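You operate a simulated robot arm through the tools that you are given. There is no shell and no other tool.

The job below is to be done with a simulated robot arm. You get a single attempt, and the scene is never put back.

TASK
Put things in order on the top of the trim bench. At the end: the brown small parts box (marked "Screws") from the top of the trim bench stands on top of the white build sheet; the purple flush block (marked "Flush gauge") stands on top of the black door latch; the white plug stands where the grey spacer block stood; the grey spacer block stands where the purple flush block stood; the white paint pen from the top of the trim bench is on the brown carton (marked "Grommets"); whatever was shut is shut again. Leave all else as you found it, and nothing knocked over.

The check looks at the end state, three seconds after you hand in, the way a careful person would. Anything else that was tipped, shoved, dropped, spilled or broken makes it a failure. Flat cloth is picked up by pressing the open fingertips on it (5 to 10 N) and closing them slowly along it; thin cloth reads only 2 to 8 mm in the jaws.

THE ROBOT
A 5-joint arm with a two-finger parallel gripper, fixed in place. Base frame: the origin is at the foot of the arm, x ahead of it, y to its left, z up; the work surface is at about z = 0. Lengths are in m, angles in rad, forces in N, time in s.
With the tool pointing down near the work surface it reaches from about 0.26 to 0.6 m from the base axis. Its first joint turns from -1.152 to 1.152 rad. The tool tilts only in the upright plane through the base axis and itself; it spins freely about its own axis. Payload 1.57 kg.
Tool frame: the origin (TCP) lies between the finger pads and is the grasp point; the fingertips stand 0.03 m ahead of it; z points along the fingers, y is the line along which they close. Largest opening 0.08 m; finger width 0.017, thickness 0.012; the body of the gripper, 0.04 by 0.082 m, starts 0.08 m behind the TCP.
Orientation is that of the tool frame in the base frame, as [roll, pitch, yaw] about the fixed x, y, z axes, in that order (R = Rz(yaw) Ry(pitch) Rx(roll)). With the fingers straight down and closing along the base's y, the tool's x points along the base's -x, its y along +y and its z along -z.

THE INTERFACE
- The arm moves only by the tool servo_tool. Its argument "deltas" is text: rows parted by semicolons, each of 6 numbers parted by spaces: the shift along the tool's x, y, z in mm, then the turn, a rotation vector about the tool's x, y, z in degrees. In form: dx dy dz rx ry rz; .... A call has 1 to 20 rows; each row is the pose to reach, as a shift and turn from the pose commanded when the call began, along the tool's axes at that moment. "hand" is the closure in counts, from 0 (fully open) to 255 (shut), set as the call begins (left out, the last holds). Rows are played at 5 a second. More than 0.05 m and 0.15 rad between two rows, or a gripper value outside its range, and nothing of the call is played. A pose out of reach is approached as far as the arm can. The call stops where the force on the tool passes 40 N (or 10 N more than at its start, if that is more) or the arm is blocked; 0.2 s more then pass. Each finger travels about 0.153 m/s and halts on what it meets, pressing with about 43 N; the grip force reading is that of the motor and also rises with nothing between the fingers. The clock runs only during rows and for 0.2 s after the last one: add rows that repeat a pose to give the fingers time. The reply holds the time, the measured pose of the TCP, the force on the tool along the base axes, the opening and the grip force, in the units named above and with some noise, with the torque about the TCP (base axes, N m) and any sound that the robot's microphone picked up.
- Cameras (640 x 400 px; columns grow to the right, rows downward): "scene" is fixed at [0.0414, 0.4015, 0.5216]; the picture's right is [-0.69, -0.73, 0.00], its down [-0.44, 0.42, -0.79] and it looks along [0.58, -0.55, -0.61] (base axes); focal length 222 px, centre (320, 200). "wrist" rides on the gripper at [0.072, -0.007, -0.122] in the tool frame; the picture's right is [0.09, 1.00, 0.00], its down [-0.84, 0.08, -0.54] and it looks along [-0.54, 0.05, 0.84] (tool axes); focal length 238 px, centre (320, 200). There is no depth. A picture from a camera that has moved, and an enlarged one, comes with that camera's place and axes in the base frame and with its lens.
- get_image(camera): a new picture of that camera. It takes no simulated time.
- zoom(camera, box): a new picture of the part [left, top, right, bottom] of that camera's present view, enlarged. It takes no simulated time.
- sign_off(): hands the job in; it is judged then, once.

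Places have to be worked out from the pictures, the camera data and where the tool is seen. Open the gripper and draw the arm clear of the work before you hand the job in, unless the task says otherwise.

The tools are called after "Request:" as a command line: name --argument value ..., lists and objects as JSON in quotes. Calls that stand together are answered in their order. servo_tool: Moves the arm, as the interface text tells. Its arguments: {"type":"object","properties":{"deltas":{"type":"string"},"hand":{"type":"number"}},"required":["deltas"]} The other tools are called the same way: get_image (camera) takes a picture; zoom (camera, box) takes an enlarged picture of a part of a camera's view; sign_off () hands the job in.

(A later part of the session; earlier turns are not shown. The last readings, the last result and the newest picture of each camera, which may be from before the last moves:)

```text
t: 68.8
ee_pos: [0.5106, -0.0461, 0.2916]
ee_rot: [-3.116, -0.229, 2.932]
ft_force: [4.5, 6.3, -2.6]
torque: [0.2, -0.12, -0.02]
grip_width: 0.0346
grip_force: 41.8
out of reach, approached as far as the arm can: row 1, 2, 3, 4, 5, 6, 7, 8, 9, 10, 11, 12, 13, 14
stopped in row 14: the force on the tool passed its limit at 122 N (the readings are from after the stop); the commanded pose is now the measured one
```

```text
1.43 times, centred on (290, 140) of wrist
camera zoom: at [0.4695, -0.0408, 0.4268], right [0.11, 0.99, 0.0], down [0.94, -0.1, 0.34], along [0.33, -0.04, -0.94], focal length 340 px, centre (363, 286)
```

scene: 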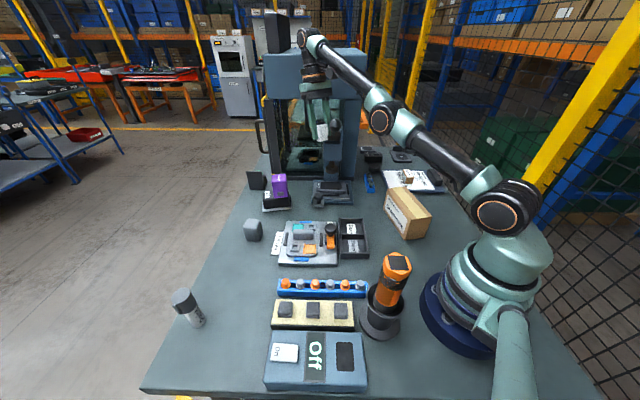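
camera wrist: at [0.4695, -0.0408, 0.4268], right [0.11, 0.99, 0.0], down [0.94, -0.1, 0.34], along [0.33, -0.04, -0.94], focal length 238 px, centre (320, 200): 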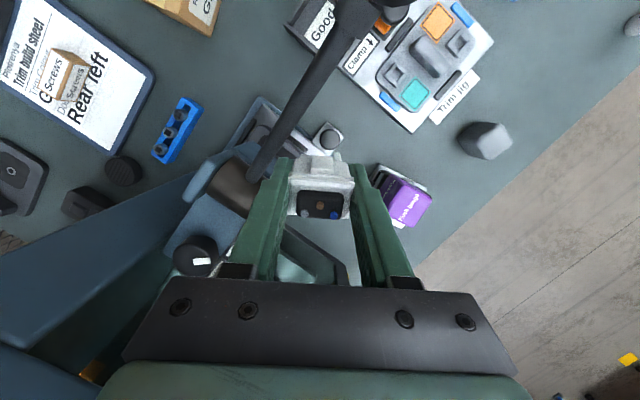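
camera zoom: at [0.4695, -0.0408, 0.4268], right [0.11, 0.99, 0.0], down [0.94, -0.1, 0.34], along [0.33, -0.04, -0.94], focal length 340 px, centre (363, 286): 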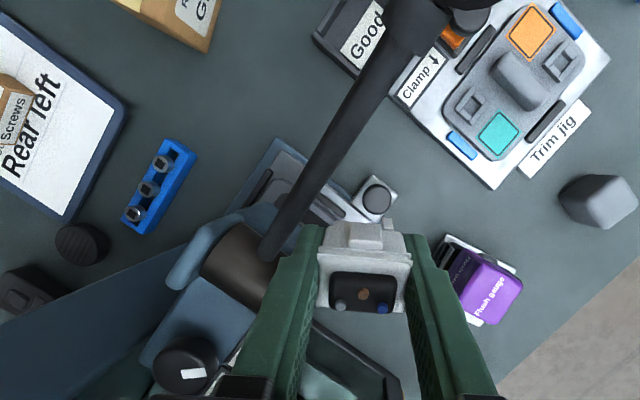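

The arm has ended stretched out with the tool near the press, and the press has a lever whose ball knob stands high toward the robot. I check whether that lever has moved.

Request:
zoom --camera "scene" --box '[290, 90, 370, 190]'

Request:
zoom --camera "wrist" --box '[290, 0, 450, 100]'

Request:
zoom --camera "wrist" --box '[160, 100, 360, 280]'

```text
4.00 times, centred on (330, 140) of scene
camera zoom: at [0.0415, 0.4015, 0.5216], right [-0.69, -0.73, 0.0], down [-0.44, 0.42, -0.79], along [0.58, -0.55, -0.61], focal length 890 px, centre (280, 440)
```

zoom: 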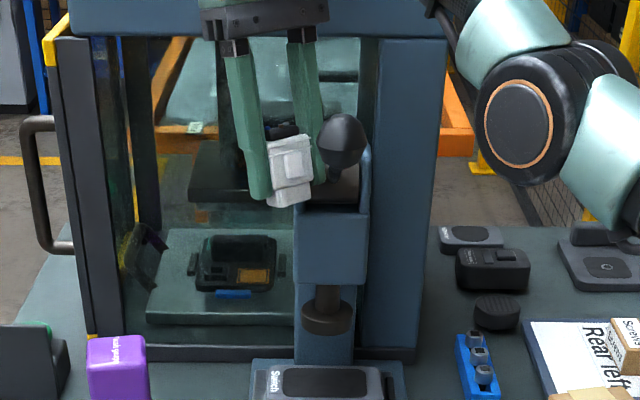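

```text
4.00 times, centred on (370, 50) of wrist
camera zoom: at [0.4695, -0.0408, 0.4268], right [0.11, 0.99, 0.0], down [0.94, -0.1, 0.34], along [0.33, -0.04, -0.94], focal length 953 px, centre (120, 800)
```

zoom: 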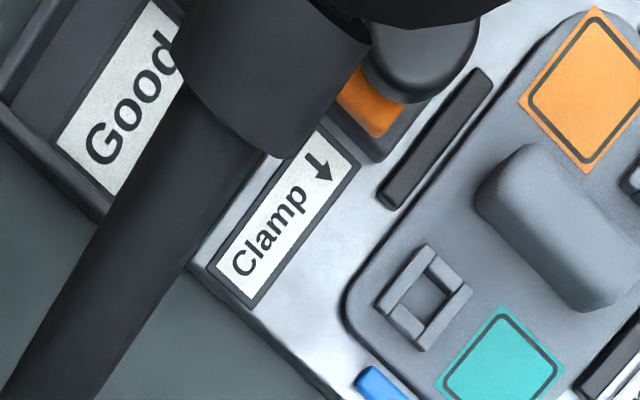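

```text
2.22 times, centred on (260, 190) of wrist
camera zoom: at [0.4695, -0.0408, 0.4268], right [0.11, 0.99, 0.0], down [0.94, -0.1, 0.34], along [0.33, -0.04, -0.94], focal length 530 px, centre (453, 222)
```

zoom: 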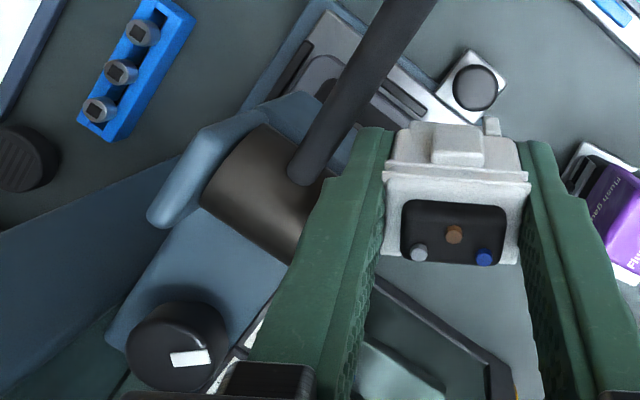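

The knob (about 0.426, −0.016, 0.327), lever and press ram look unmoved. The left finger is resting against the outer side of the lever rod, and the arm went straight at the elbow, so it could not follow my path. I back out the way I came by a pure base rotation of +10°, away from the rod.

Request:
servo_tool --deltas "2.1 14.7 0 0.38 -0.04 -1.62; 4.3 29.5 0.2 0.76 -0.08 -3.25; 10.2 58.6 0.9 1.51 -0.17 -6.49; 17.8 87.6 1.9 2.27 -0.25 -9.74; 17.8 87.6 1.9 2.27 -0.25 -9.74"

Request:
get_image --camera "wrist"

Request:
get_image --camera "scene"

```text
t: 70.0
ee_pos: [0.5106, 0.0414, 0.2913]
ee_rot: [-3.115, -0.231, 3.108]
ft_force: [0.7, -0.7, -0.5]
torque: [-0.02, 0.0, 0.02]
grip_width: 0.0348
grip_force: 41.9
```

```text
taken
camera wrist: at [0.4692, 0.0399, 0.4273], right [-0.06, 1.0, 0.0], down [0.94, 0.06, 0.33], along [0.33, 0.02, -0.94], focal length 238 px, centre (320, 200)
```

wrist: 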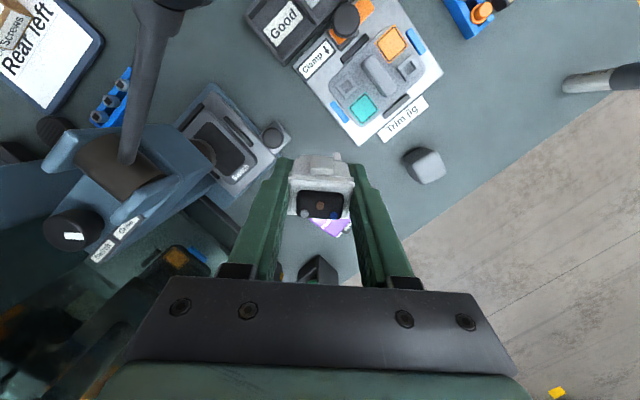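

```text
taken
```

scene: 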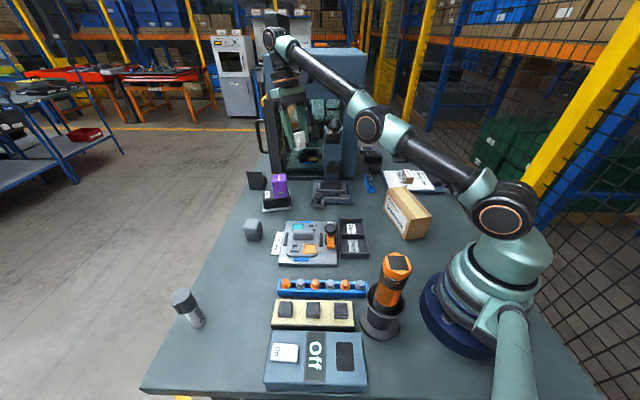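

Free again, with zero force, and the lever appears unchanged. To un-straighten the elbow I move straight down in small steps (the plug is at z ≈ 0.25, well above everything here).

Request:
servo_tool --deltas "-1.1 0.1 4.9 0 0 0; -2.3 0.3 9.7 0 0 0; -3.4 0.4 14.6 0 0 0; -4.5 0.5 19.5 0 0 0; -5.7 0.6 24.3 0 0 0; -6.8 0.8 29.2 0 0 0; -7.9 0.9 34.1 0 0 0; -9.1 1 39 0 0 0; -9.1 1 39 0 0 0"

Request:
get_image --camera "scene"

```text
t: 72.0
ee_pos: [0.5109, 0.041, 0.2919]
ee_rot: [-3.114, -0.229, 3.107]
ft_force: [-0.9, -1.0, -0.2]
torque: [-0.03, 0.01, 0.02]
grip_width: 0.0347
grip_force: 41.9
out of reach, approached as far as the arm can: row 1, 2, 3, 4, 5, 6, 7, 8, 9
```

```text
taken
```

scene: 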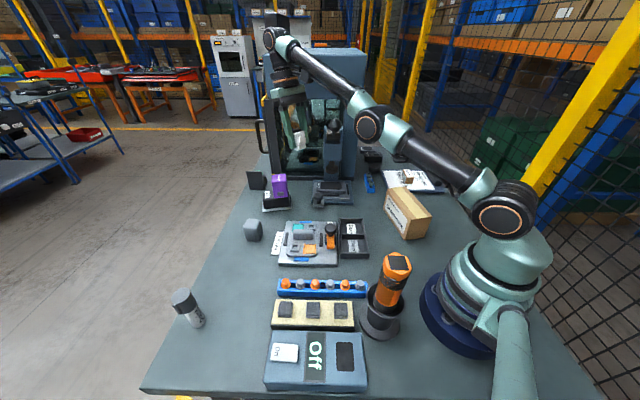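

Even straight down is refused. The elbow seems to have flipped just past straight, so the arm must first be stretched outward a bit and then come down. I first un-tilt the tool about the wrist, which moves the TCP outward about 5 cm into free space over the bench edge side.

Request:
servo_tool --deltas "-13 1.5 -0.4 -0.37 -3.28 0; -25.8 2.9 -1.5 -0.74 -6.56 0.01; -38.5 4.3 -3.4 -1.11 -9.84 0.01; -51.2 5.8 -6 -1.47 -13.12 0.02; -51.2 5.8 -6 -1.47 -13.12 0.02"

Request:
get_image --camera "scene"

```text
t: 73.2
ee_pos: [0.5609, 0.0448, 0.2862]
ee_rot: [3.142, 0.001, 3.111]
ft_force: [0.1, 0.2, -0.7]
torque: [0.03, -0.02, -0.02]
grip_width: 0.0347
grip_force: 41.9
```

```text
taken
```

scene: 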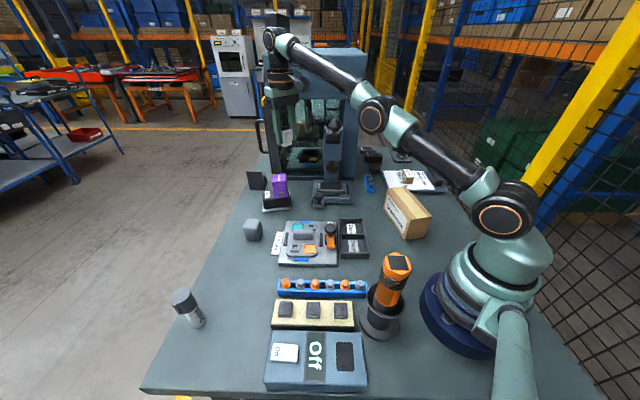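

The tool is vertical again and the arm nearly straight. Now I move down in small steps to bend the elbow the right way.

Request:
servo_tool --deltas "0 0 5 0 0 0; 0 0 10 0 0 0; 0 0 15 0 0 0; 0 0 20 0 0 0; 0 0 20 0 0 0"

```text
t: 74.5
ee_pos: [0.5622, 0.0446, 0.2664]
ee_rot: [3.142, -0.003, 3.112]
ft_force: [0.0, -1.0, 0.2]
torque: [0.0, 0.01, -0.02]
grip_width: 0.0347
grip_force: 42.4
```

That worked. Now down and inward together, away from the latch stack.

Request:
servo_tool --deltas "3 0 6 0 0 0; 8 0 12 0 0 0; 14 0 18 0 0 0; 22 0 24 0 0 0; 30 0 30 0 0 0; 30 0 30 0 0 0"

Request:
get_image --camera "scene"

Request:
get_image --camera "wrist"

```text
t: 75.8
ee_pos: [0.5318, 0.046, 0.2382]
ee_rot: [3.14, -0.002, 3.111]
ft_force: [0.0, 0.0, -1.0]
torque: [0.0, 0.0, -0.01]
grip_width: 0.0348
grip_force: 42.2
```

```text
taken
```

scene: 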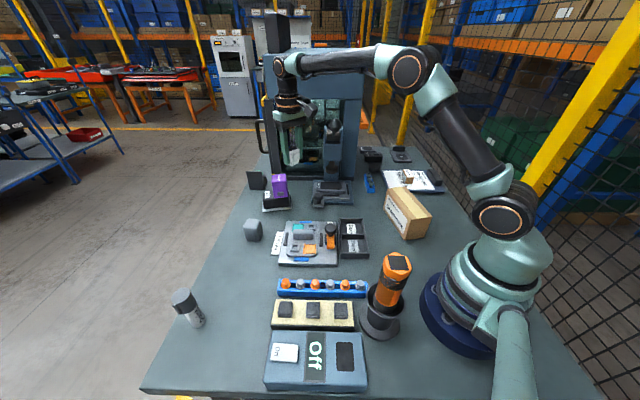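

```text
taken
camera wrist: at [0.4608, 0.0422, 0.3583], right [-0.06, 1.0, 0.0], down [0.84, 0.05, 0.54], along [0.54, 0.03, -0.84], focal length 238 px, centre (320, 200)
```

wrist: 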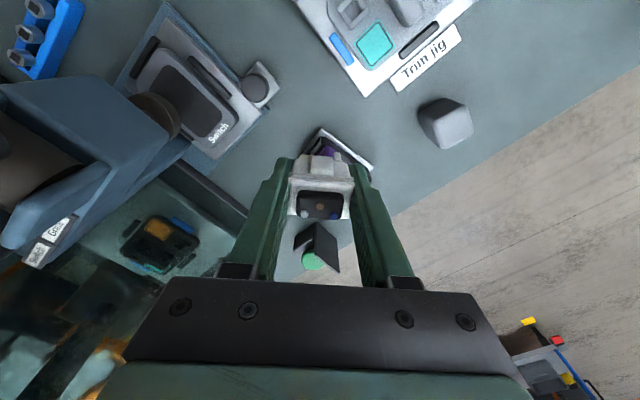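

The elbow is back up in its normal shape. I check the lever and press area closely before continuing.

Request:
zoom --camera "scene" --box '[290, 90, 370, 190]'

Request:
zoom --camera "wrist" --box '[0, 60, 260, 280]'

Request:
zoom --camera "wrist" --box '[270, 130, 400, 280]'

```text
4.00 times, centred on (330, 140) of scene
camera zoom: at [0.0414, 0.4015, 0.5216], right [-0.69, -0.73, 0.0], down [-0.44, 0.42, -0.79], along [0.58, -0.55, -0.61], focal length 890 px, centre (280, 440)
```

zoom: 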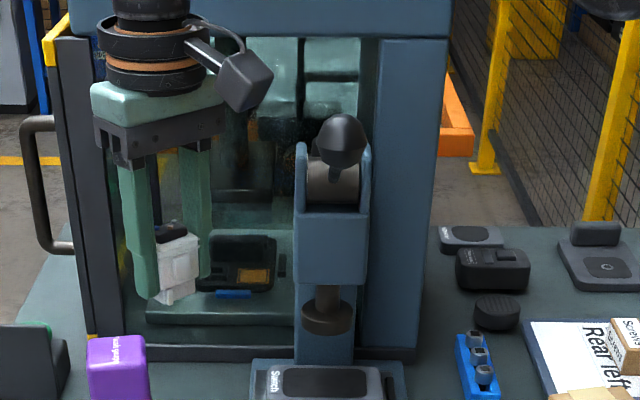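

```text
1.82 times, centred on (130, 170) of wrist
camera zoom: at [0.4608, 0.0422, 0.3583], right [-0.06, 1.0, 0.0], down [0.84, 0.05, 0.54], along [0.54, 0.03, -0.84], focal length 433 px, centre (666, 254)
```

zoom: 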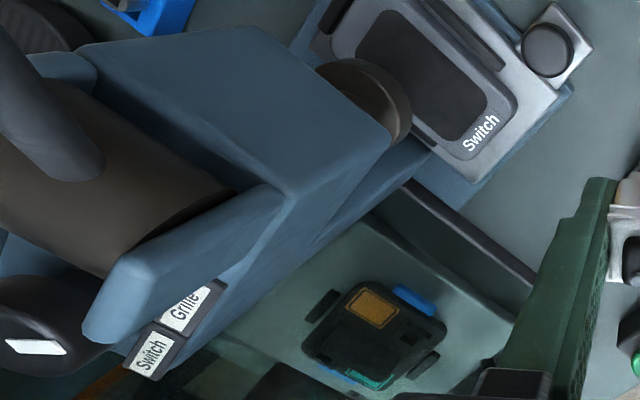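

```text
2.67 times, centred on (335, 205) of wrist
camera zoom: at [0.4608, 0.0422, 0.3583], right [-0.06, 1.0, 0.0], down [0.84, 0.05, 0.54], along [0.54, 0.03, -0.84], focal length 636 px, centre (280, 187)
```

zoom: 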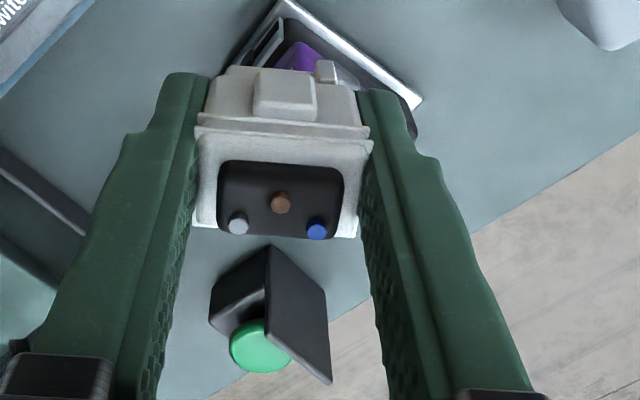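

The lever, knob and ram are exactly where they were, and the plug is still held straight. I now take a wider inner path (crossing the front at x ≈ 0.29) to keep well away from the knob.

Request:
servo_tool --deltas "18.2 27.4 -0.7 0 0 2.5; 36.4 54.9 -1.3 0 0 5; 54.6 82.3 -2 0 0 7.5; 92.1 81.1 -9.5 0 0 10; 129.6 80 -17 0 0 12.5; 167 78.8 -24.5 0 0 15; 204.5 77.6 -32 0 0 17.5; 213.3 39.8 -37 0 0 20; 222.2 2 -42 0 0 22.5; 231 -35.8 -47 0 0 25; 239.8 -73.6 -52 0 0 27.5; 239.8 -73.6 -52 0 0 27.5"

Request:
get_image --camera "scene"

```text
t: 78.5
ee_pos: [0.2902, -0.0201, 0.2894]
ee_rot: [-3.141, -0.002, 2.63]
ft_force: [0.5, 0.1, -0.4]
torque: [-0.01, 0.0, 0.01]
grip_width: 0.0347
grip_force: 42.2
```

```text
taken
```

scene: 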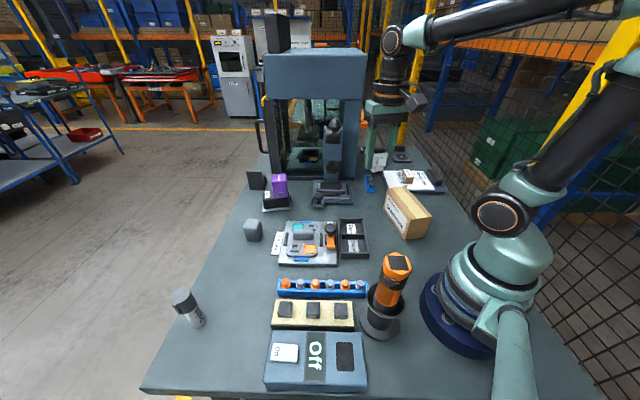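

Clear of the press. Now on to above the spacer's old spot.

Request:
servo_tool --deltas "-10.6 -35.3 2 0 0 2.5; -21.3 -70.6 4 0 0 5; -31.9 -106 6 0 0 7.4; -42.6 -141.3 8 0 0 9.9; -53.2 -176.6 10 0 0 12.3; -64.7 -205.9 34 0 0 14.8; -76.2 -235.2 58 0 0 17.3; -87.8 -264.5 82 0 0 19.8; -99.3 -293.8 106 0 0 22.2; -110.8 -323.1 130 0 0 24.7; -110.8 -323.1 130 0 0 24.7"

Request:
get_image --camera "wrist"

Request:
zoom --camera "scene" --box '[370, 110, 500, 230]'

```text
t: 80.8
ee_pos: [0.2277, -0.3563, 0.1588]
ee_rot: [-3.141, -0.001, 2.199]
ft_force: [0.1, 0.1, 0.0]
torque: [0.0, 0.03, 0.0]
grip_width: 0.0349
grip_force: 42.3
```

```text
taken
camera wrist: at [0.1818, -0.3008, 0.2805], right [0.75, 0.66, 0.0], down [0.55, -0.63, 0.54], along [0.36, -0.41, -0.84], focal length 238 px, centre (320, 200)
```

wrist: 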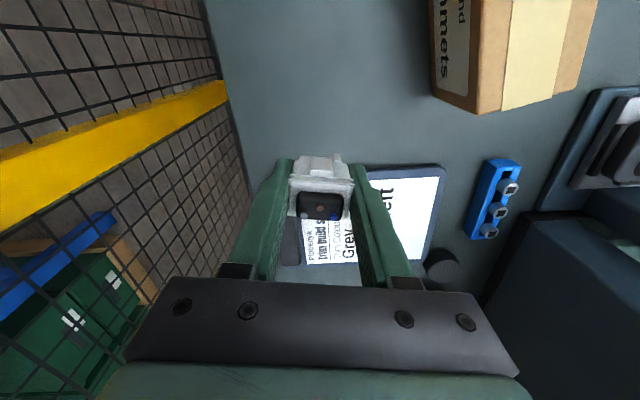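

```text
3.33 times, centred on (435, 170) of scene
camera zoom: at [0.0414, 0.4015, 0.5216], right [-0.69, -0.73, 0.0], down [-0.44, 0.42, -0.79], along [0.58, -0.55, -0.61], focal length 741 px, centre (-63, 300)
```

zoom: 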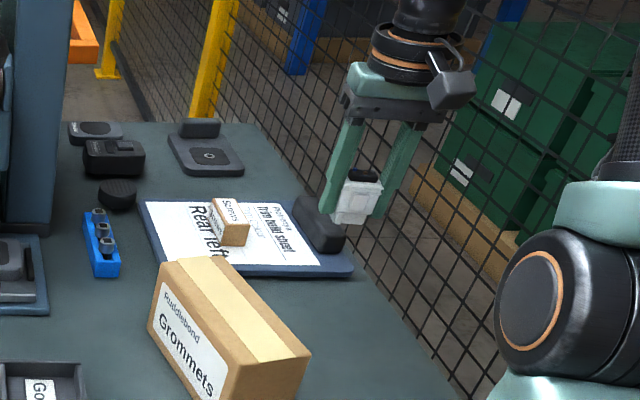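

The plug hangs straight over the spot. I lower to just above the bench.

Request:
servo_tool --deltas "0 0 40 0 0 0; 0 0 75 0 0 0; 0 0 98 0 0 0; 0 0 110 0 0 0; 0 0 115 0 0 0; 0 0 115 0 0 0"

Request:
zoom --camera "scene" --box '[400, 150, 470, 220]'

```text
t: 82.2
ee_pos: [0.2292, -0.3574, 0.0433]
ee_rot: [-3.141, 0.001, 2.198]
ft_force: [0.0, 0.1, -1.0]
torque: [-0.01, -0.01, 0.02]
grip_width: 0.0348
grip_force: 42.0
```

```text
5.71 times, centred on (435, 185) of scene
camera zoom: at [0.0414, 0.4015, 0.5216], right [-0.69, -0.73, 0.0], down [-0.44, 0.42, -0.79], along [0.58, -0.55, -0.61], focal length 1271 px, centre (-337, 286)
```

zoom: 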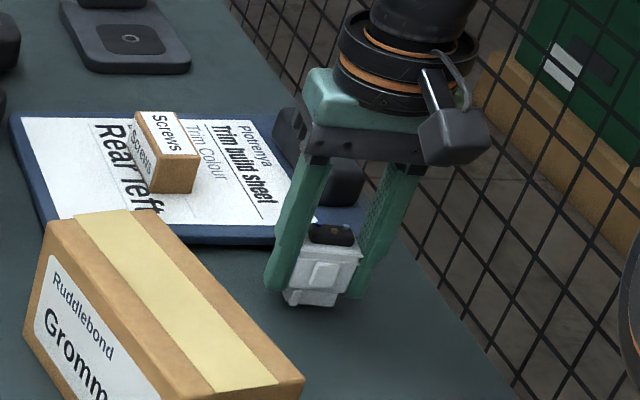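

Request:
servo_tool --deltas "0 0 1.5 0 0 0; 0 0 3 0 0 0; 0 0 3 0 0 0"

```text
t: 83.0
ee_pos: [0.2278, -0.3557, 0.0422]
ee_rot: [-3.141, 0.001, 2.2]
ft_force: [1.1, -1.1, -0.3]
torque: [0.0, 0.04, 0.02]
grip_width: 0.035
grip_force: 42.1
```

Request:
servo_tool --deltas "0 0 1 0 0 0; 0 0 1.5 0 0 0; 0 0 1.5 0 0 0"

```text
t: 83.8
ee_pos: [0.2288, -0.3562, 0.04]
ee_rot: [-3.141, 0.0, 2.2]
ft_force: [-0.5, 0.1, -0.6]
torque: [0.01, 0.0, 0.03]
grip_width: 0.0345
grip_force: 41.9
```

Request:
servo_tool --deltas "0 0 0.6 0 0 0; 0 0 1.2 0 0 0; 0 0 1.2 0 0 0"

```text
t: 84.7
ee_pos: [0.2272, -0.355, 0.0385]
ee_rot: [3.141, 0.0, 2.199]
ft_force: [-0.3, 0.5, 0.5]
torque: [0.01, 0.03, 0.0]
grip_width: 0.0349
grip_force: 41.9
```

No contact yet; I take another millimetre.

Request:
servo_tool --deltas "0 0 0.5 0 0 0; 0 0 1 0 0 0; 0 0 1 0 0 0"

```text
t: 85.5
ee_pos: [0.2279, -0.3555, 0.038]
ee_rot: [-3.141, 0.0, 2.2]
ft_force: [-2.5, -0.1, 6.9]
torque: [0.01, 0.05, 0.02]
grip_width: 0.0349
grip_force: 41.7
```

The plug is in light contact (7 N) with the bench. I release it, look, and then rise.

Request:
servo_tool --deltas "0 0 0 0 0 0; 0 0 0 0 0 0; 0 0 0 0 0 0; 0 0 0 0 0 0" --hand 0

Request:
zoom --camera "wrist" --box '[230, 100, 410, 260]'

Request:
zoom --camera "scene" --box '[400, 150, 470, 220]'

```text
t: 86.5
ee_pos: [0.2277, -0.3567, 0.037]
ee_rot: [3.142, 0.001, 2.201]
ft_force: [0.4, 0.4, 0.2]
torque: [0.03, -0.01, -0.01]
grip_width: 0.0799
grip_force: 0.1
```

```text
2.50 times, centred on (320, 180) of wrist
camera zoom: at [0.1816, -0.3013, 0.1593], right [0.75, 0.66, 0.0], down [0.55, -0.63, 0.54], along [0.36, -0.41, -0.84], focal length 596 px, centre (320, 250)
```

zoom: 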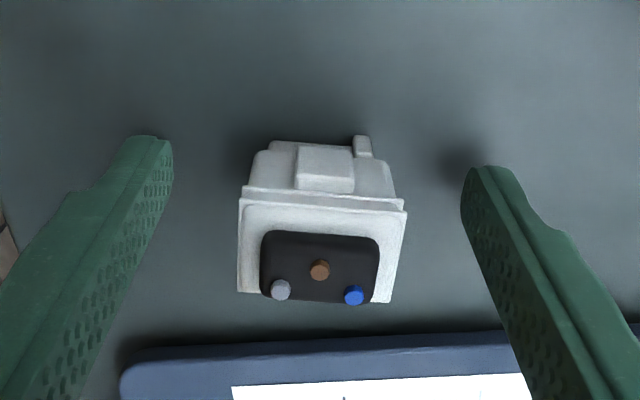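

```text
5.71 times, centred on (435, 185) of scene
camera zoom: at [0.0414, 0.4015, 0.5216], right [-0.69, -0.73, 0.0], down [-0.44, 0.42, -0.79], along [0.58, -0.55, -0.61], focal length 1271 px, centre (-337, 286)
```

zoom: 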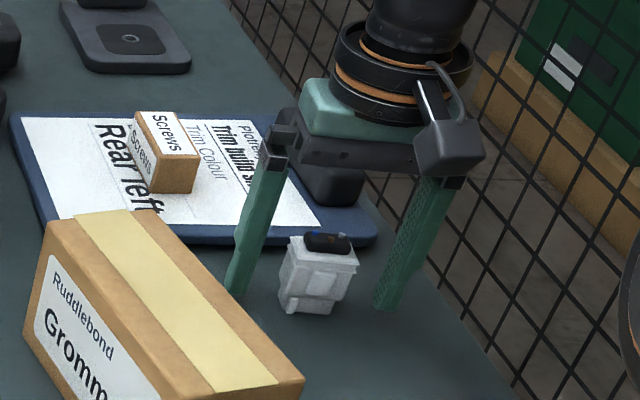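

The plug stands upright at about (0.230, −0.359), where the spacer was. I rise straight up and return along the inner arc toward the left side for the pen.

Request:
servo_tool --deltas "0 0 -12 0 0 0; 0 0 -55 0 0 0; 0 0 -100 0 0 0; 0 0 -145 0 0 0; 0 0 -190 0 0 0; 0 0 -213 0 0 0; 28.3 27.5 -220.5 0 0 0; 56.7 55 -228 0 0 0; 85 82.4 -235.5 0 0 0; 113.3 109.9 -243 0 0 0; 137.7 137.6 -245 0 0 0; 162.1 165.2 -247 0 0 0; 186.4 192.9 -249 0 0 0; 210.8 220.5 -251 0 0 0; 235.2 248.2 -253 0 0 0; 262.6 274.4 -250.5 0 0 0; 289.9 300.5 -248 0 0 0; 317.3 326.7 -245.5 0 0 0; 344.6 352.8 -243 0 0 0; 344.6 352.8 -243 0 0 0"

Request:
get_image --camera "scene"

Request:
zoom --camera "scene" --box '[370, 130, 470, 230]'

```text
t: 90.7
ee_pos: [0.3123, 0.1319, 0.2818]
ee_rot: [-3.139, 0.001, 2.199]
ft_force: [-0.4, -1.0, 0.3]
torque: [0.0, 0.04, -0.03]
grip_width: 0.08
grip_force: 0.0
```

```text
taken
```

scene: 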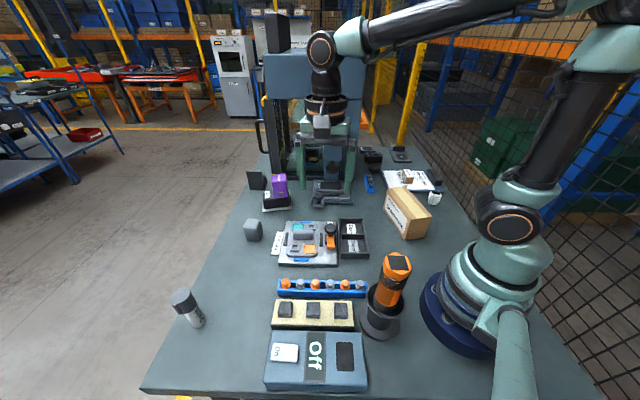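

```text
4.00 times, centred on (420, 180) of scene
camera zoom: at [0.0414, 0.4015, 0.5216], right [-0.69, -0.73, 0.0], down [-0.44, 0.42, -0.79], along [0.58, -0.55, -0.61], focal length 890 px, centre (-80, 280)
```

zoom: 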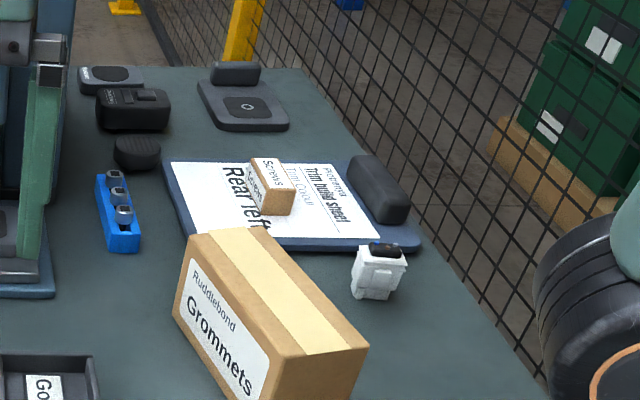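

The right side looks good. Now I approach the pen area at a safe height with the jaws turned to 47°, away from the pen's clip.

Request:
servo_tool --deltas "25.2 22.8 8 0 0 -1.2; 50.4 45.6 16 0 0 -2.4; 75.7 68.3 24 0 0 -3.7; 100.9 91.1 32 0 0 -4.9; 126.1 113.9 40 0 0 -6.1; 142.8 139.9 56.5 0 0 -7.3; 159.5 165.9 73 0 0 -8.6; 176.1 191.9 89.5 0 0 -9.8; 192.8 217.9 106 0 0 -11; 192.8 217.9 106 0 0 -11"

Request:
get_image --camera "wrist"

Request:
get_image --camera "scene"

```text
t: 92.8
ee_pos: [0.3742, 0.4137, 0.173]
ee_rot: [-3.141, 0.0, 2.393]
ft_force: [-0.9, 0.2, -0.1]
torque: [0.01, 0.0, 0.0]
grip_width: 0.0802
grip_force: 0.1
```

```text
taken
camera wrist: at [0.3181, 0.4585, 0.2956], right [0.61, 0.79, 0.0], down [0.67, -0.51, 0.54], along [0.43, -0.33, -0.84], focal length 238 px, centre (320, 200)
```

wrist: 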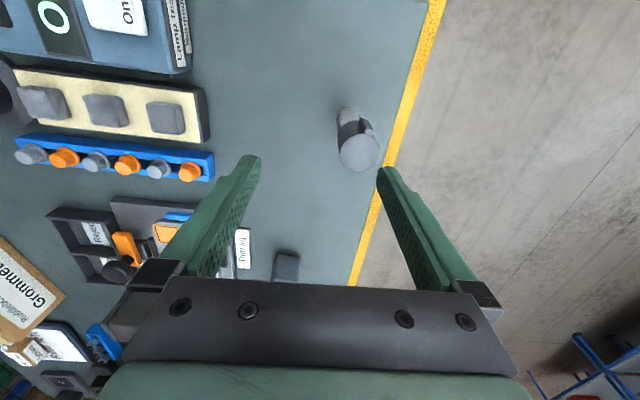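

```text
taken
```

scene: 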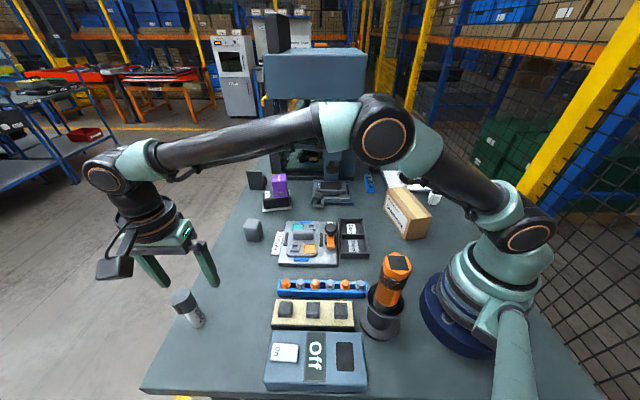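

Request:
zoom --camera "wrist" --box '[310, 90, 400, 190]'

Request:
zoom --camera "scene" --box '[140, 230, 230, 350]'

```text
4.00 times, centred on (355, 140) of wrist
camera zoom: at [0.3181, 0.4585, 0.2956], right [0.61, 0.79, 0.0], down [0.67, -0.51, 0.54], along [0.43, -0.33, -0.84], focal length 953 px, centre (180, 440)
```

zoom: 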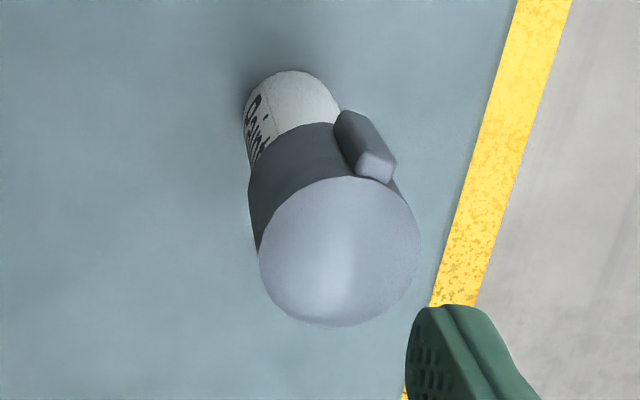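

```text
3.33 times, centred on (185, 290) of scene
camera zoom: at [0.0414, 0.4015, 0.5216], right [-0.69, -0.73, 0.0], down [-0.44, 0.42, -0.79], along [0.58, -0.55, -0.61], focal length 741 px, centre (770, -100)
```

zoom: 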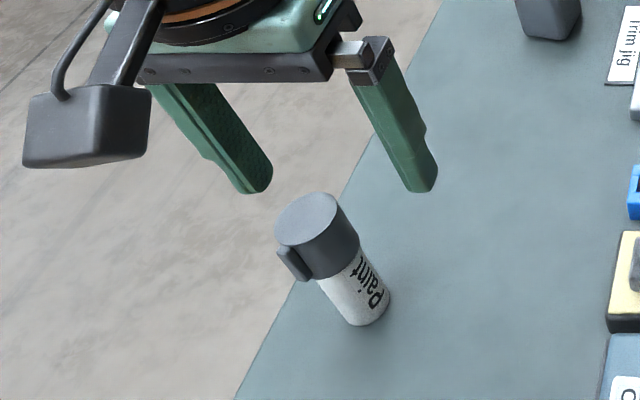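

The pen stands at (0.397, 0.4395), its top at z ≈ 0.108, clip at 135° — so closing along 47° clears the clip. I move directly above it, staying just within reach.

Request:
servo_tool --deltas "0.2 11 3 0 0 0; 0.4 22 8 0 0 0; 0.6 32.9 14 0 0 0; 0.6 32.9 15 0 0 0"

Request:
get_image --camera "wrist"

Request:
zoom --camera "wrist" --box '[240, 80, 400, 240]'

Request:
zoom --camera "scene" --box '[120, 200, 240, 340]'

```text
t: 93.8
ee_pos: [0.3959, 0.439, 0.1581]
ee_rot: [-3.139, 0.0, 2.389]
ft_force: [0.1, 0.0, 0.2]
torque: [0.04, 0.01, -0.01]
grip_width: 0.0799
grip_force: 0.0
```

```text
taken
camera wrist: at [0.3398, 0.4841, 0.2807], right [0.61, 0.79, 0.0], down [0.67, -0.51, 0.54], along [0.43, -0.33, -0.84], focal length 238 px, centre (320, 200)
```

wrist: 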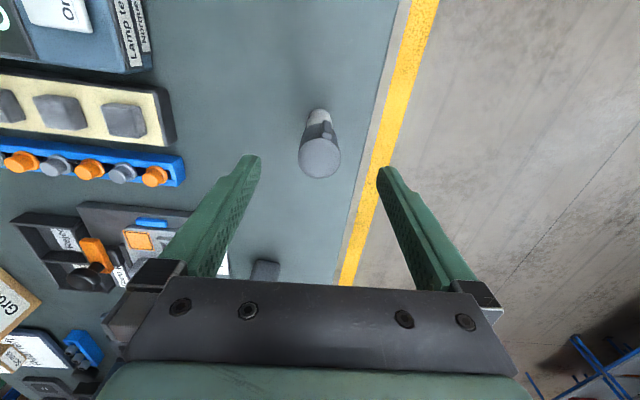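

```text
2.50 times, centred on (320, 160) of wrist
camera zoom: at [0.3398, 0.4841, 0.2807], right [0.61, 0.79, 0.0], down [0.67, -0.51, 0.54], along [0.43, -0.33, -0.84], focal length 596 px, centre (320, 300)
```

zoom: 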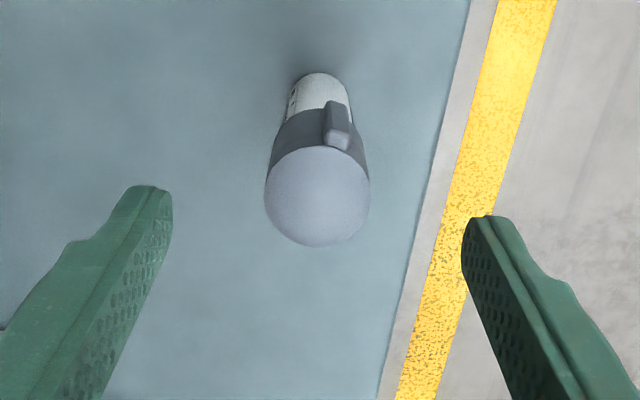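

```text
2.86 times, centred on (180, 270) of scene
camera zoom: at [0.0414, 0.4015, 0.5216], right [-0.69, -0.73, 0.0], down [-0.44, 0.42, -0.79], along [0.58, -0.55, -0.61], focal length 636 px, centre (720, 0)
```

zoom: 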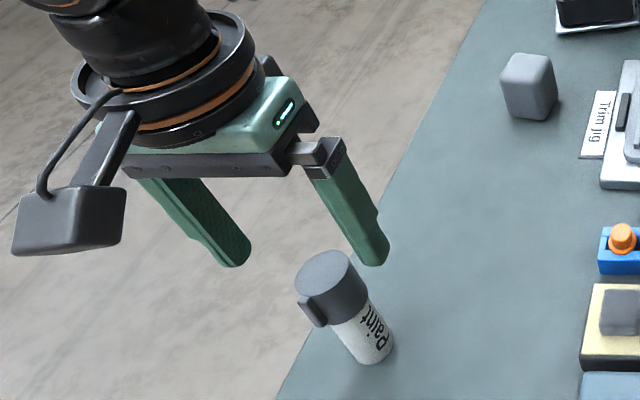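

The pen's cap is centred under the tool axis to about 1 mm. I descend to TCP z ≈ 0.082 so the pads span the cap.

Request:
servo_tool --deltas "0 -0.5 15 0 0 0; 0 -0.8 35 0 0 0; 0 -0.8 55 0 0 0; 0 -0.8 70 0 0 0; 0 -0.8 77 0 0 0; 0 -0.8 77 0 0 0"

Request:
zoom --camera "wrist" --box '[220, 80, 420, 260]'

Request:
zoom --camera "scene" --box '[120, 200, 240, 340]'

```text
t: 95.2
ee_pos: [0.3952, 0.439, 0.0818]
ee_rot: [-3.141, 0.0, 2.391]
ft_force: [-0.6, -0.1, 0.3]
torque: [-0.05, 0.03, 0.0]
grip_width: 0.08
grip_force: 0.1
```

```text
2.22 times, centred on (320, 170) of wrist
camera zoom: at [0.3391, 0.4831, 0.2037], right [0.61, 0.79, 0.0], down [0.66, -0.51, 0.54], along [0.43, -0.33, -0.84], focal length 530 px, centre (320, 267)
```

zoom: 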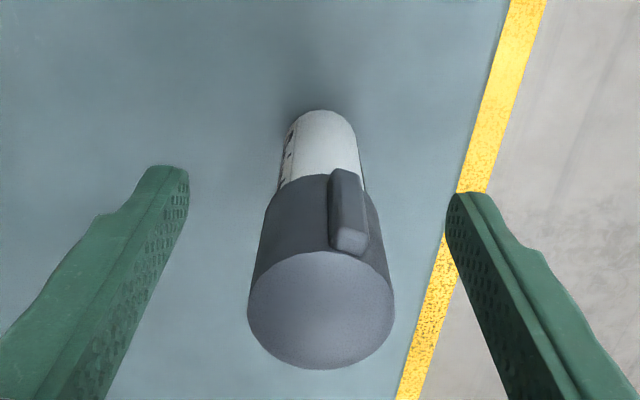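

```text
2.86 times, centred on (180, 270) of scene
camera zoom: at [0.0414, 0.4015, 0.5216], right [-0.69, -0.73, 0.0], down [-0.44, 0.42, -0.79], along [0.58, -0.55, -0.61], focal length 636 px, centre (720, 0)
```

zoom: 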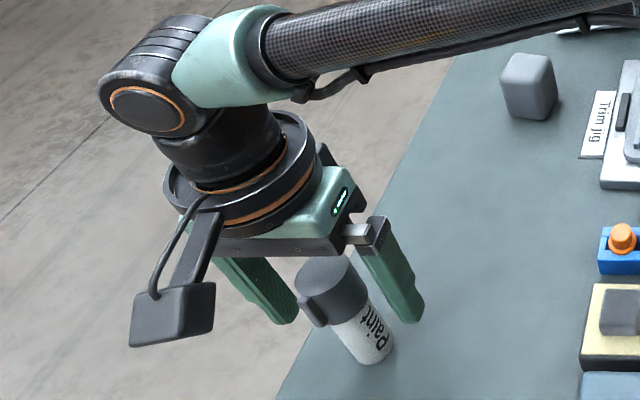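

The pen is centred, so I close on the cap.

Request:
servo_tool --deltas "0 0 0 0 0 0; 0 0 0 0 0 0; 0 0 0 0 0 0; 0 0 0 0 0 0" --hand 255

Request:
zoom --camera "wrist" --box '[220, 80, 420, 260]'

Request:
zoom --camera "scene" --box '[120, 200, 240, 340]'

```text
t: 96.2
ee_pos: [0.395, 0.4387, 0.0813]
ee_rot: [-3.14, 0.0, 2.39]
ft_force: [0.5, -0.1, 0.3]
torque: [0.01, -0.02, 0.0]
grip_width: 0.0296
grip_force: 39.0
```

```text
2.22 times, centred on (320, 170) of wrist
camera zoom: at [0.3391, 0.483, 0.2038], right [0.61, 0.79, 0.0], down [0.67, -0.51, 0.54], along [0.43, -0.33, -0.84], focal length 530 px, centre (320, 267)
```

zoom: 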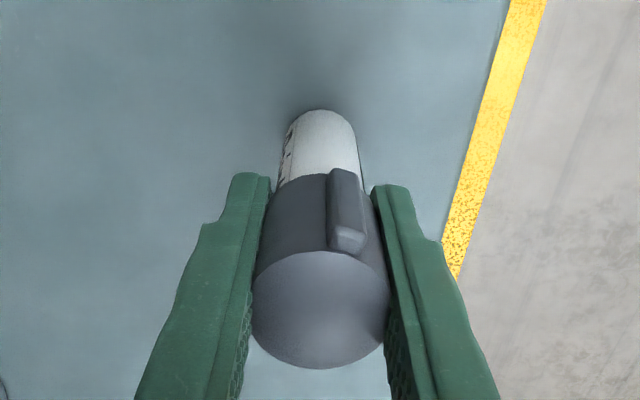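

```text
2.86 times, centred on (180, 270) of scene
camera zoom: at [0.0414, 0.4015, 0.5216], right [-0.69, -0.73, 0.0], down [-0.44, 0.42, -0.79], along [0.58, -0.55, -0.61], focal length 636 px, centre (720, 0)
```

zoom: 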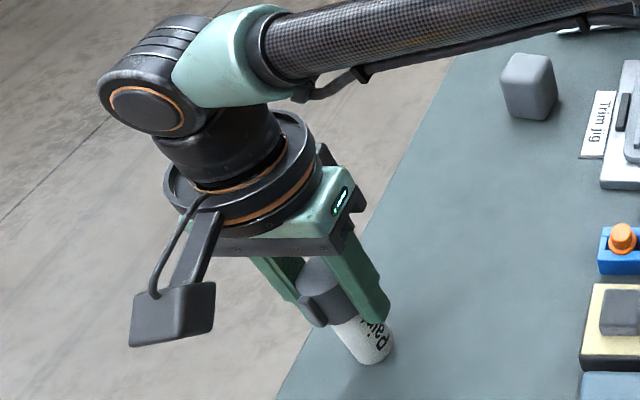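

The pen is gripped (29.6 mm) and hasn't shifted. I lift it 4 cm and then draw inward while rising, staying away from the reach limit.

Request:
servo_tool --deltas "0 0 -6 0 0 0; 0 0 -20 0 0 0; 0 0 -36 0 0 0; -0.6 -11 -56 0 0 0; -1.3 -24.8 -78.5 0 0 0; -4 -49.6 -108 0 0 0; -6.7 -74.5 -138.5 0 0 0; -20 -98.5 -158.5 0 0 0; -33.4 -122.6 -178.5 0 0 0; -46.8 -146.6 -198.5 0 0 0; -46.8 -146.6 -198.5 0 0 0"

Request:
get_image --camera "scene"

Request:
get_image --camera "wrist"

```text
t: 98.7
ee_pos: [0.3299, 0.2987, 0.2817]
ee_rot: [-3.139, 0.0, 2.391]
ft_force: [0.0, 0.0, -1.1]
torque: [0.02, -0.01, 0.02]
grip_width: 0.0295
grip_force: 39.3
```

```text
taken
```

scene: 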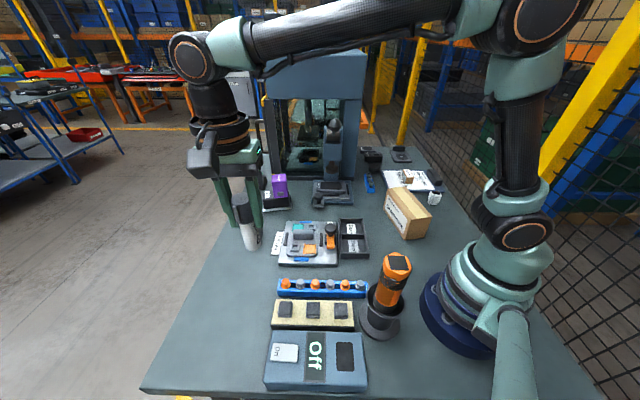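

```text
taken
camera wrist: at [0.2731, 0.3441, 0.4029], right [0.61, 0.79, 0.0], down [0.67, -0.51, 0.54], along [0.43, -0.33, -0.84], focal length 238 px, centre (320, 200)
```

wrist: 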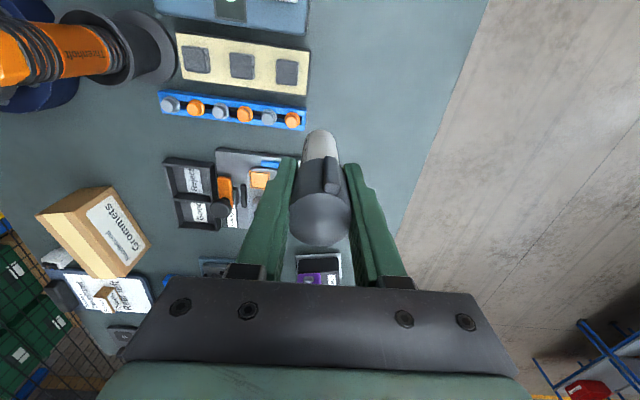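

The pen is held upright. I carry it along the inner arc, well inside the lever knob, to above the carton.

Request:
servo_tool --deltas "-20.3 -27.6 -3.6 0 0 0; -40.6 -55.2 -7.2 0 0 0; -60.9 -82.7 -10.8 0 0 0; -81.2 -110.3 -14.4 0 0 0; -101.5 -137.9 -18 0 0 0; -123.5 -168.7 -18 0 0 0; -145.4 -199.5 -18 0 0 0; -167.4 -230.3 -18 0 0 0; -189.3 -261.1 -18 0 0 0; -206.6 -289.5 -10 0 0 0; -223.9 -318 -2 0 0 0; -241.1 -346.4 6 0 0 0; -258.4 -374.9 14 0 0 0; -275.7 -403.3 22 0 0 0; -275.7 -403.3 22 0 0 0"

Request:
get_image --camera "scene"

Request:
get_image --camera "wrist"

```text
t: 101.8
ee_pos: [0.2556, -0.1833, 0.2593]
ee_rot: [3.141, 0.001, 2.391]
ft_force: [0.7, -0.8, -1.0]
torque: [-0.02, -0.01, -0.01]
grip_width: 0.0295
grip_force: 39.4
```

```text
taken
```

scene: 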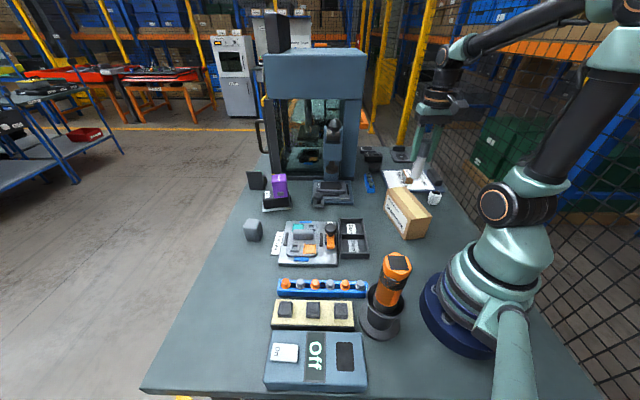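

```text
taken
camera wrist: at [0.1997, -0.1392, 0.3813], right [0.61, 0.79, 0.0], down [0.66, -0.51, 0.54], along [0.43, -0.33, -0.84], focal length 238 px, centre (320, 200)
```

wrist: 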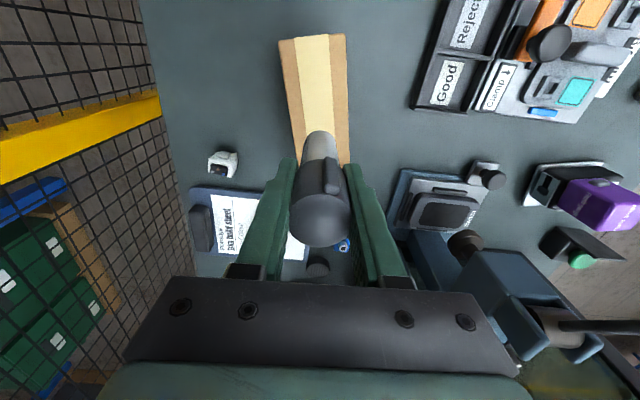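

The carton's top corners agree with my earlier fix (centre 0.256, −0.183). I lower the pen to just above the carton top.

Request:
servo_tool --deltas "0 0 30 0 0 0; 0 0 55 0 0 0; 0 0 72 0 0 0; 0 0 81 0 0 0; 0 0 84 0 0 0; 0 0 84 0 0 0"

Request:
zoom --camera "scene" --box '[370, 130, 470, 250]'

Request:
zoom --camera "wrist" --box '[220, 0, 420, 260]'

```text
t: 103.2
ee_pos: [0.2583, -0.1855, 0.175]
ee_rot: [3.141, -0.002, 2.392]
ft_force: [0.6, 0.6, -0.3]
torque: [0.03, 0.01, 0.0]
grip_width: 0.0294
grip_force: 39.4
```

```text
3.33 times, centred on (420, 190) of scene
camera zoom: at [0.0414, 0.4015, 0.5216], right [-0.69, -0.73, 0.0], down [-0.44, 0.42, -0.79], along [0.58, -0.55, -0.61], focal length 741 px, centre (-13, 233)
```

zoom: 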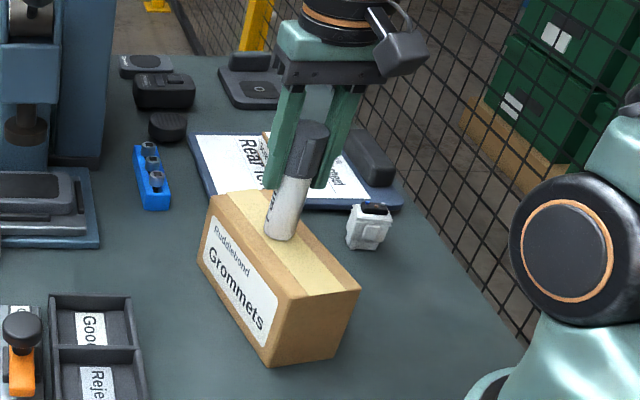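

```text
1.54 times, centred on (320, 130) of wrist
camera zoom: at [0.2017, -0.1398, 0.2971], right [0.61, 0.79, 0.0], down [0.67, -0.51, 0.54], along [0.43, -0.33, -0.84], focal length 367 px, centre (320, 308)
```

zoom: 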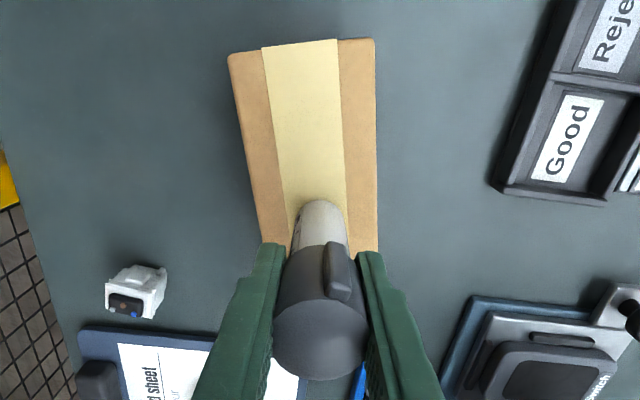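

The pen's foot is centred over the tape in the middle of the carton. I lower in millimetre steps until it touches.

Request:
servo_tool --deltas "0 0 1.5 0 0 0; 0 0 3 0 0 0; 0 0 3 0 0 0"

```text
t: 104.0
ee_pos: [0.2576, -0.1827, 0.1721]
ee_rot: [-3.141, -0.002, 2.391]
ft_force: [-0.4, 0.0, -0.5]
torque: [0.01, -0.02, -0.01]
grip_width: 0.0298
grip_force: 39.3
```

Request:
servo_tool --deltas "0 0 1 0 0 0; 0 0 2 0 0 0; 0 0 2 0 0 0"

```text
t: 104.8
ee_pos: [0.2574, -0.1859, 0.1706]
ee_rot: [-3.14, 0.005, 2.391]
ft_force: [-3.0, 2.5, 29.9]
torque: [0.1, 0.26, -0.03]
grip_width: 0.0296
grip_force: 39.4
```

Contact at 30 N; I back off slightly to lighten it before letting go.

Request:
servo_tool --deltas "0 0 -0.5 0 0 0; 0 0 -1 0 0 0; 0 0 -1 0 0 0"

```text
t: 105.7
ee_pos: [0.2578, -0.1844, 0.1706]
ee_rot: [-3.141, 0.001, 2.391]
ft_force: [3.9, -4.2, 12.1]
torque: [-0.33, -0.4, -0.01]
grip_width: 0.0293
grip_force: 38.8
```

Request:
servo_tool --deltas "0 0 -0.5 0 0 0; 0 0 -0.5 0 0 0"

Request:
zoom --camera "scene" --box '[390, 150, 450, 230]'

```text
t: 106.2
ee_pos: [0.2563, -0.1831, 0.1717]
ee_rot: [3.141, -0.006, 2.391]
ft_force: [0.2, 0.8, 0.7]
torque: [0.06, -0.07, 0.03]
grip_width: 0.0298
grip_force: 39.3
```

```text
5.00 times, centred on (420, 190) of scene
camera zoom: at [0.0414, 0.4015, 0.5216], right [-0.69, -0.73, 0.0], down [-0.44, 0.42, -0.79], along [0.58, -0.55, -0.61], focal length 1112 px, centre (-180, 250)
```

zoom: 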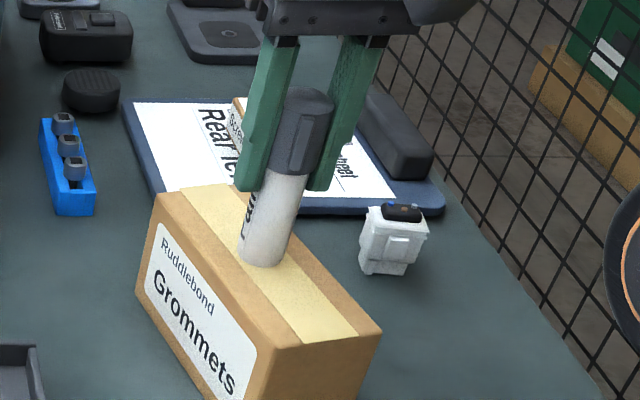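

The force is nearly zero, so the pen is just at the surface. I lower 0.4 mm and open the jaws a little first.

Request:
servo_tool --deltas "0 0 0.4 0 0 0; 0 0 0.4 0 0 0"

Request:
servo_tool --deltas "0 0 0 0 0 0; 0 0 0 0 0 0; 0 0 0 0 0 0" --hand 140

Request:
zoom --camera "scene" --box '[390, 150, 450, 230]'

Request:
zoom --camera "wrist" --box '[220, 60, 420, 260]'

```text
t: 106.8
ee_pos: [0.2563, -0.1849, 0.1714]
ee_rot: [3.142, -0.003, 2.391]
ft_force: [-0.2, -0.1, -0.7]
torque: [-0.01, 0.02, -0.03]
grip_width: 0.0295
grip_force: 38.9
```

```text
t: 107.7
ee_pos: [0.2563, -0.1848, 0.1712]
ee_rot: [3.141, 0.0, 2.39]
ft_force: [0.2, 0.8, -0.6]
torque: [0.0, -0.02, 0.01]
grip_width: 0.0363
grip_force: 0.0
```

```text
5.00 times, centred on (420, 190) of scene
camera zoom: at [0.0414, 0.4015, 0.5216], right [-0.69, -0.73, 0.0], down [-0.44, 0.42, -0.79], along [0.58, -0.55, -0.61], focal length 1112 px, centre (-180, 250)
```

zoom: 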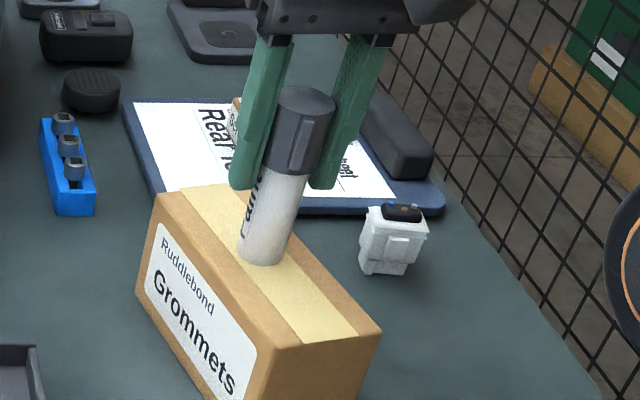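

```text
2.00 times, centred on (320, 160) of wrist
camera zoom: at [0.2005, -0.1398, 0.2932], right [0.61, 0.79, 0.0], down [0.66, -0.51, 0.54], along [0.43, -0.33, -0.84], focal length 477 px, centre (320, 280)
```

zoom: 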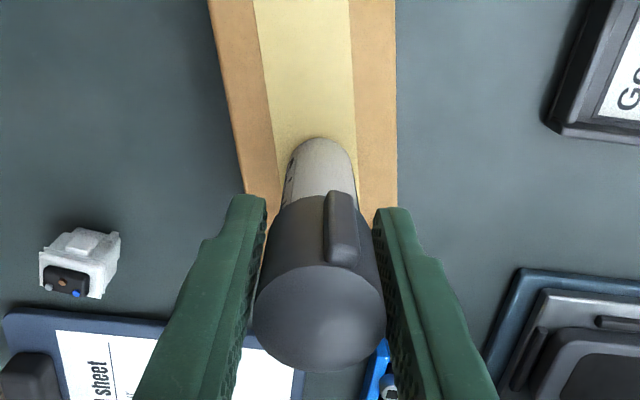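

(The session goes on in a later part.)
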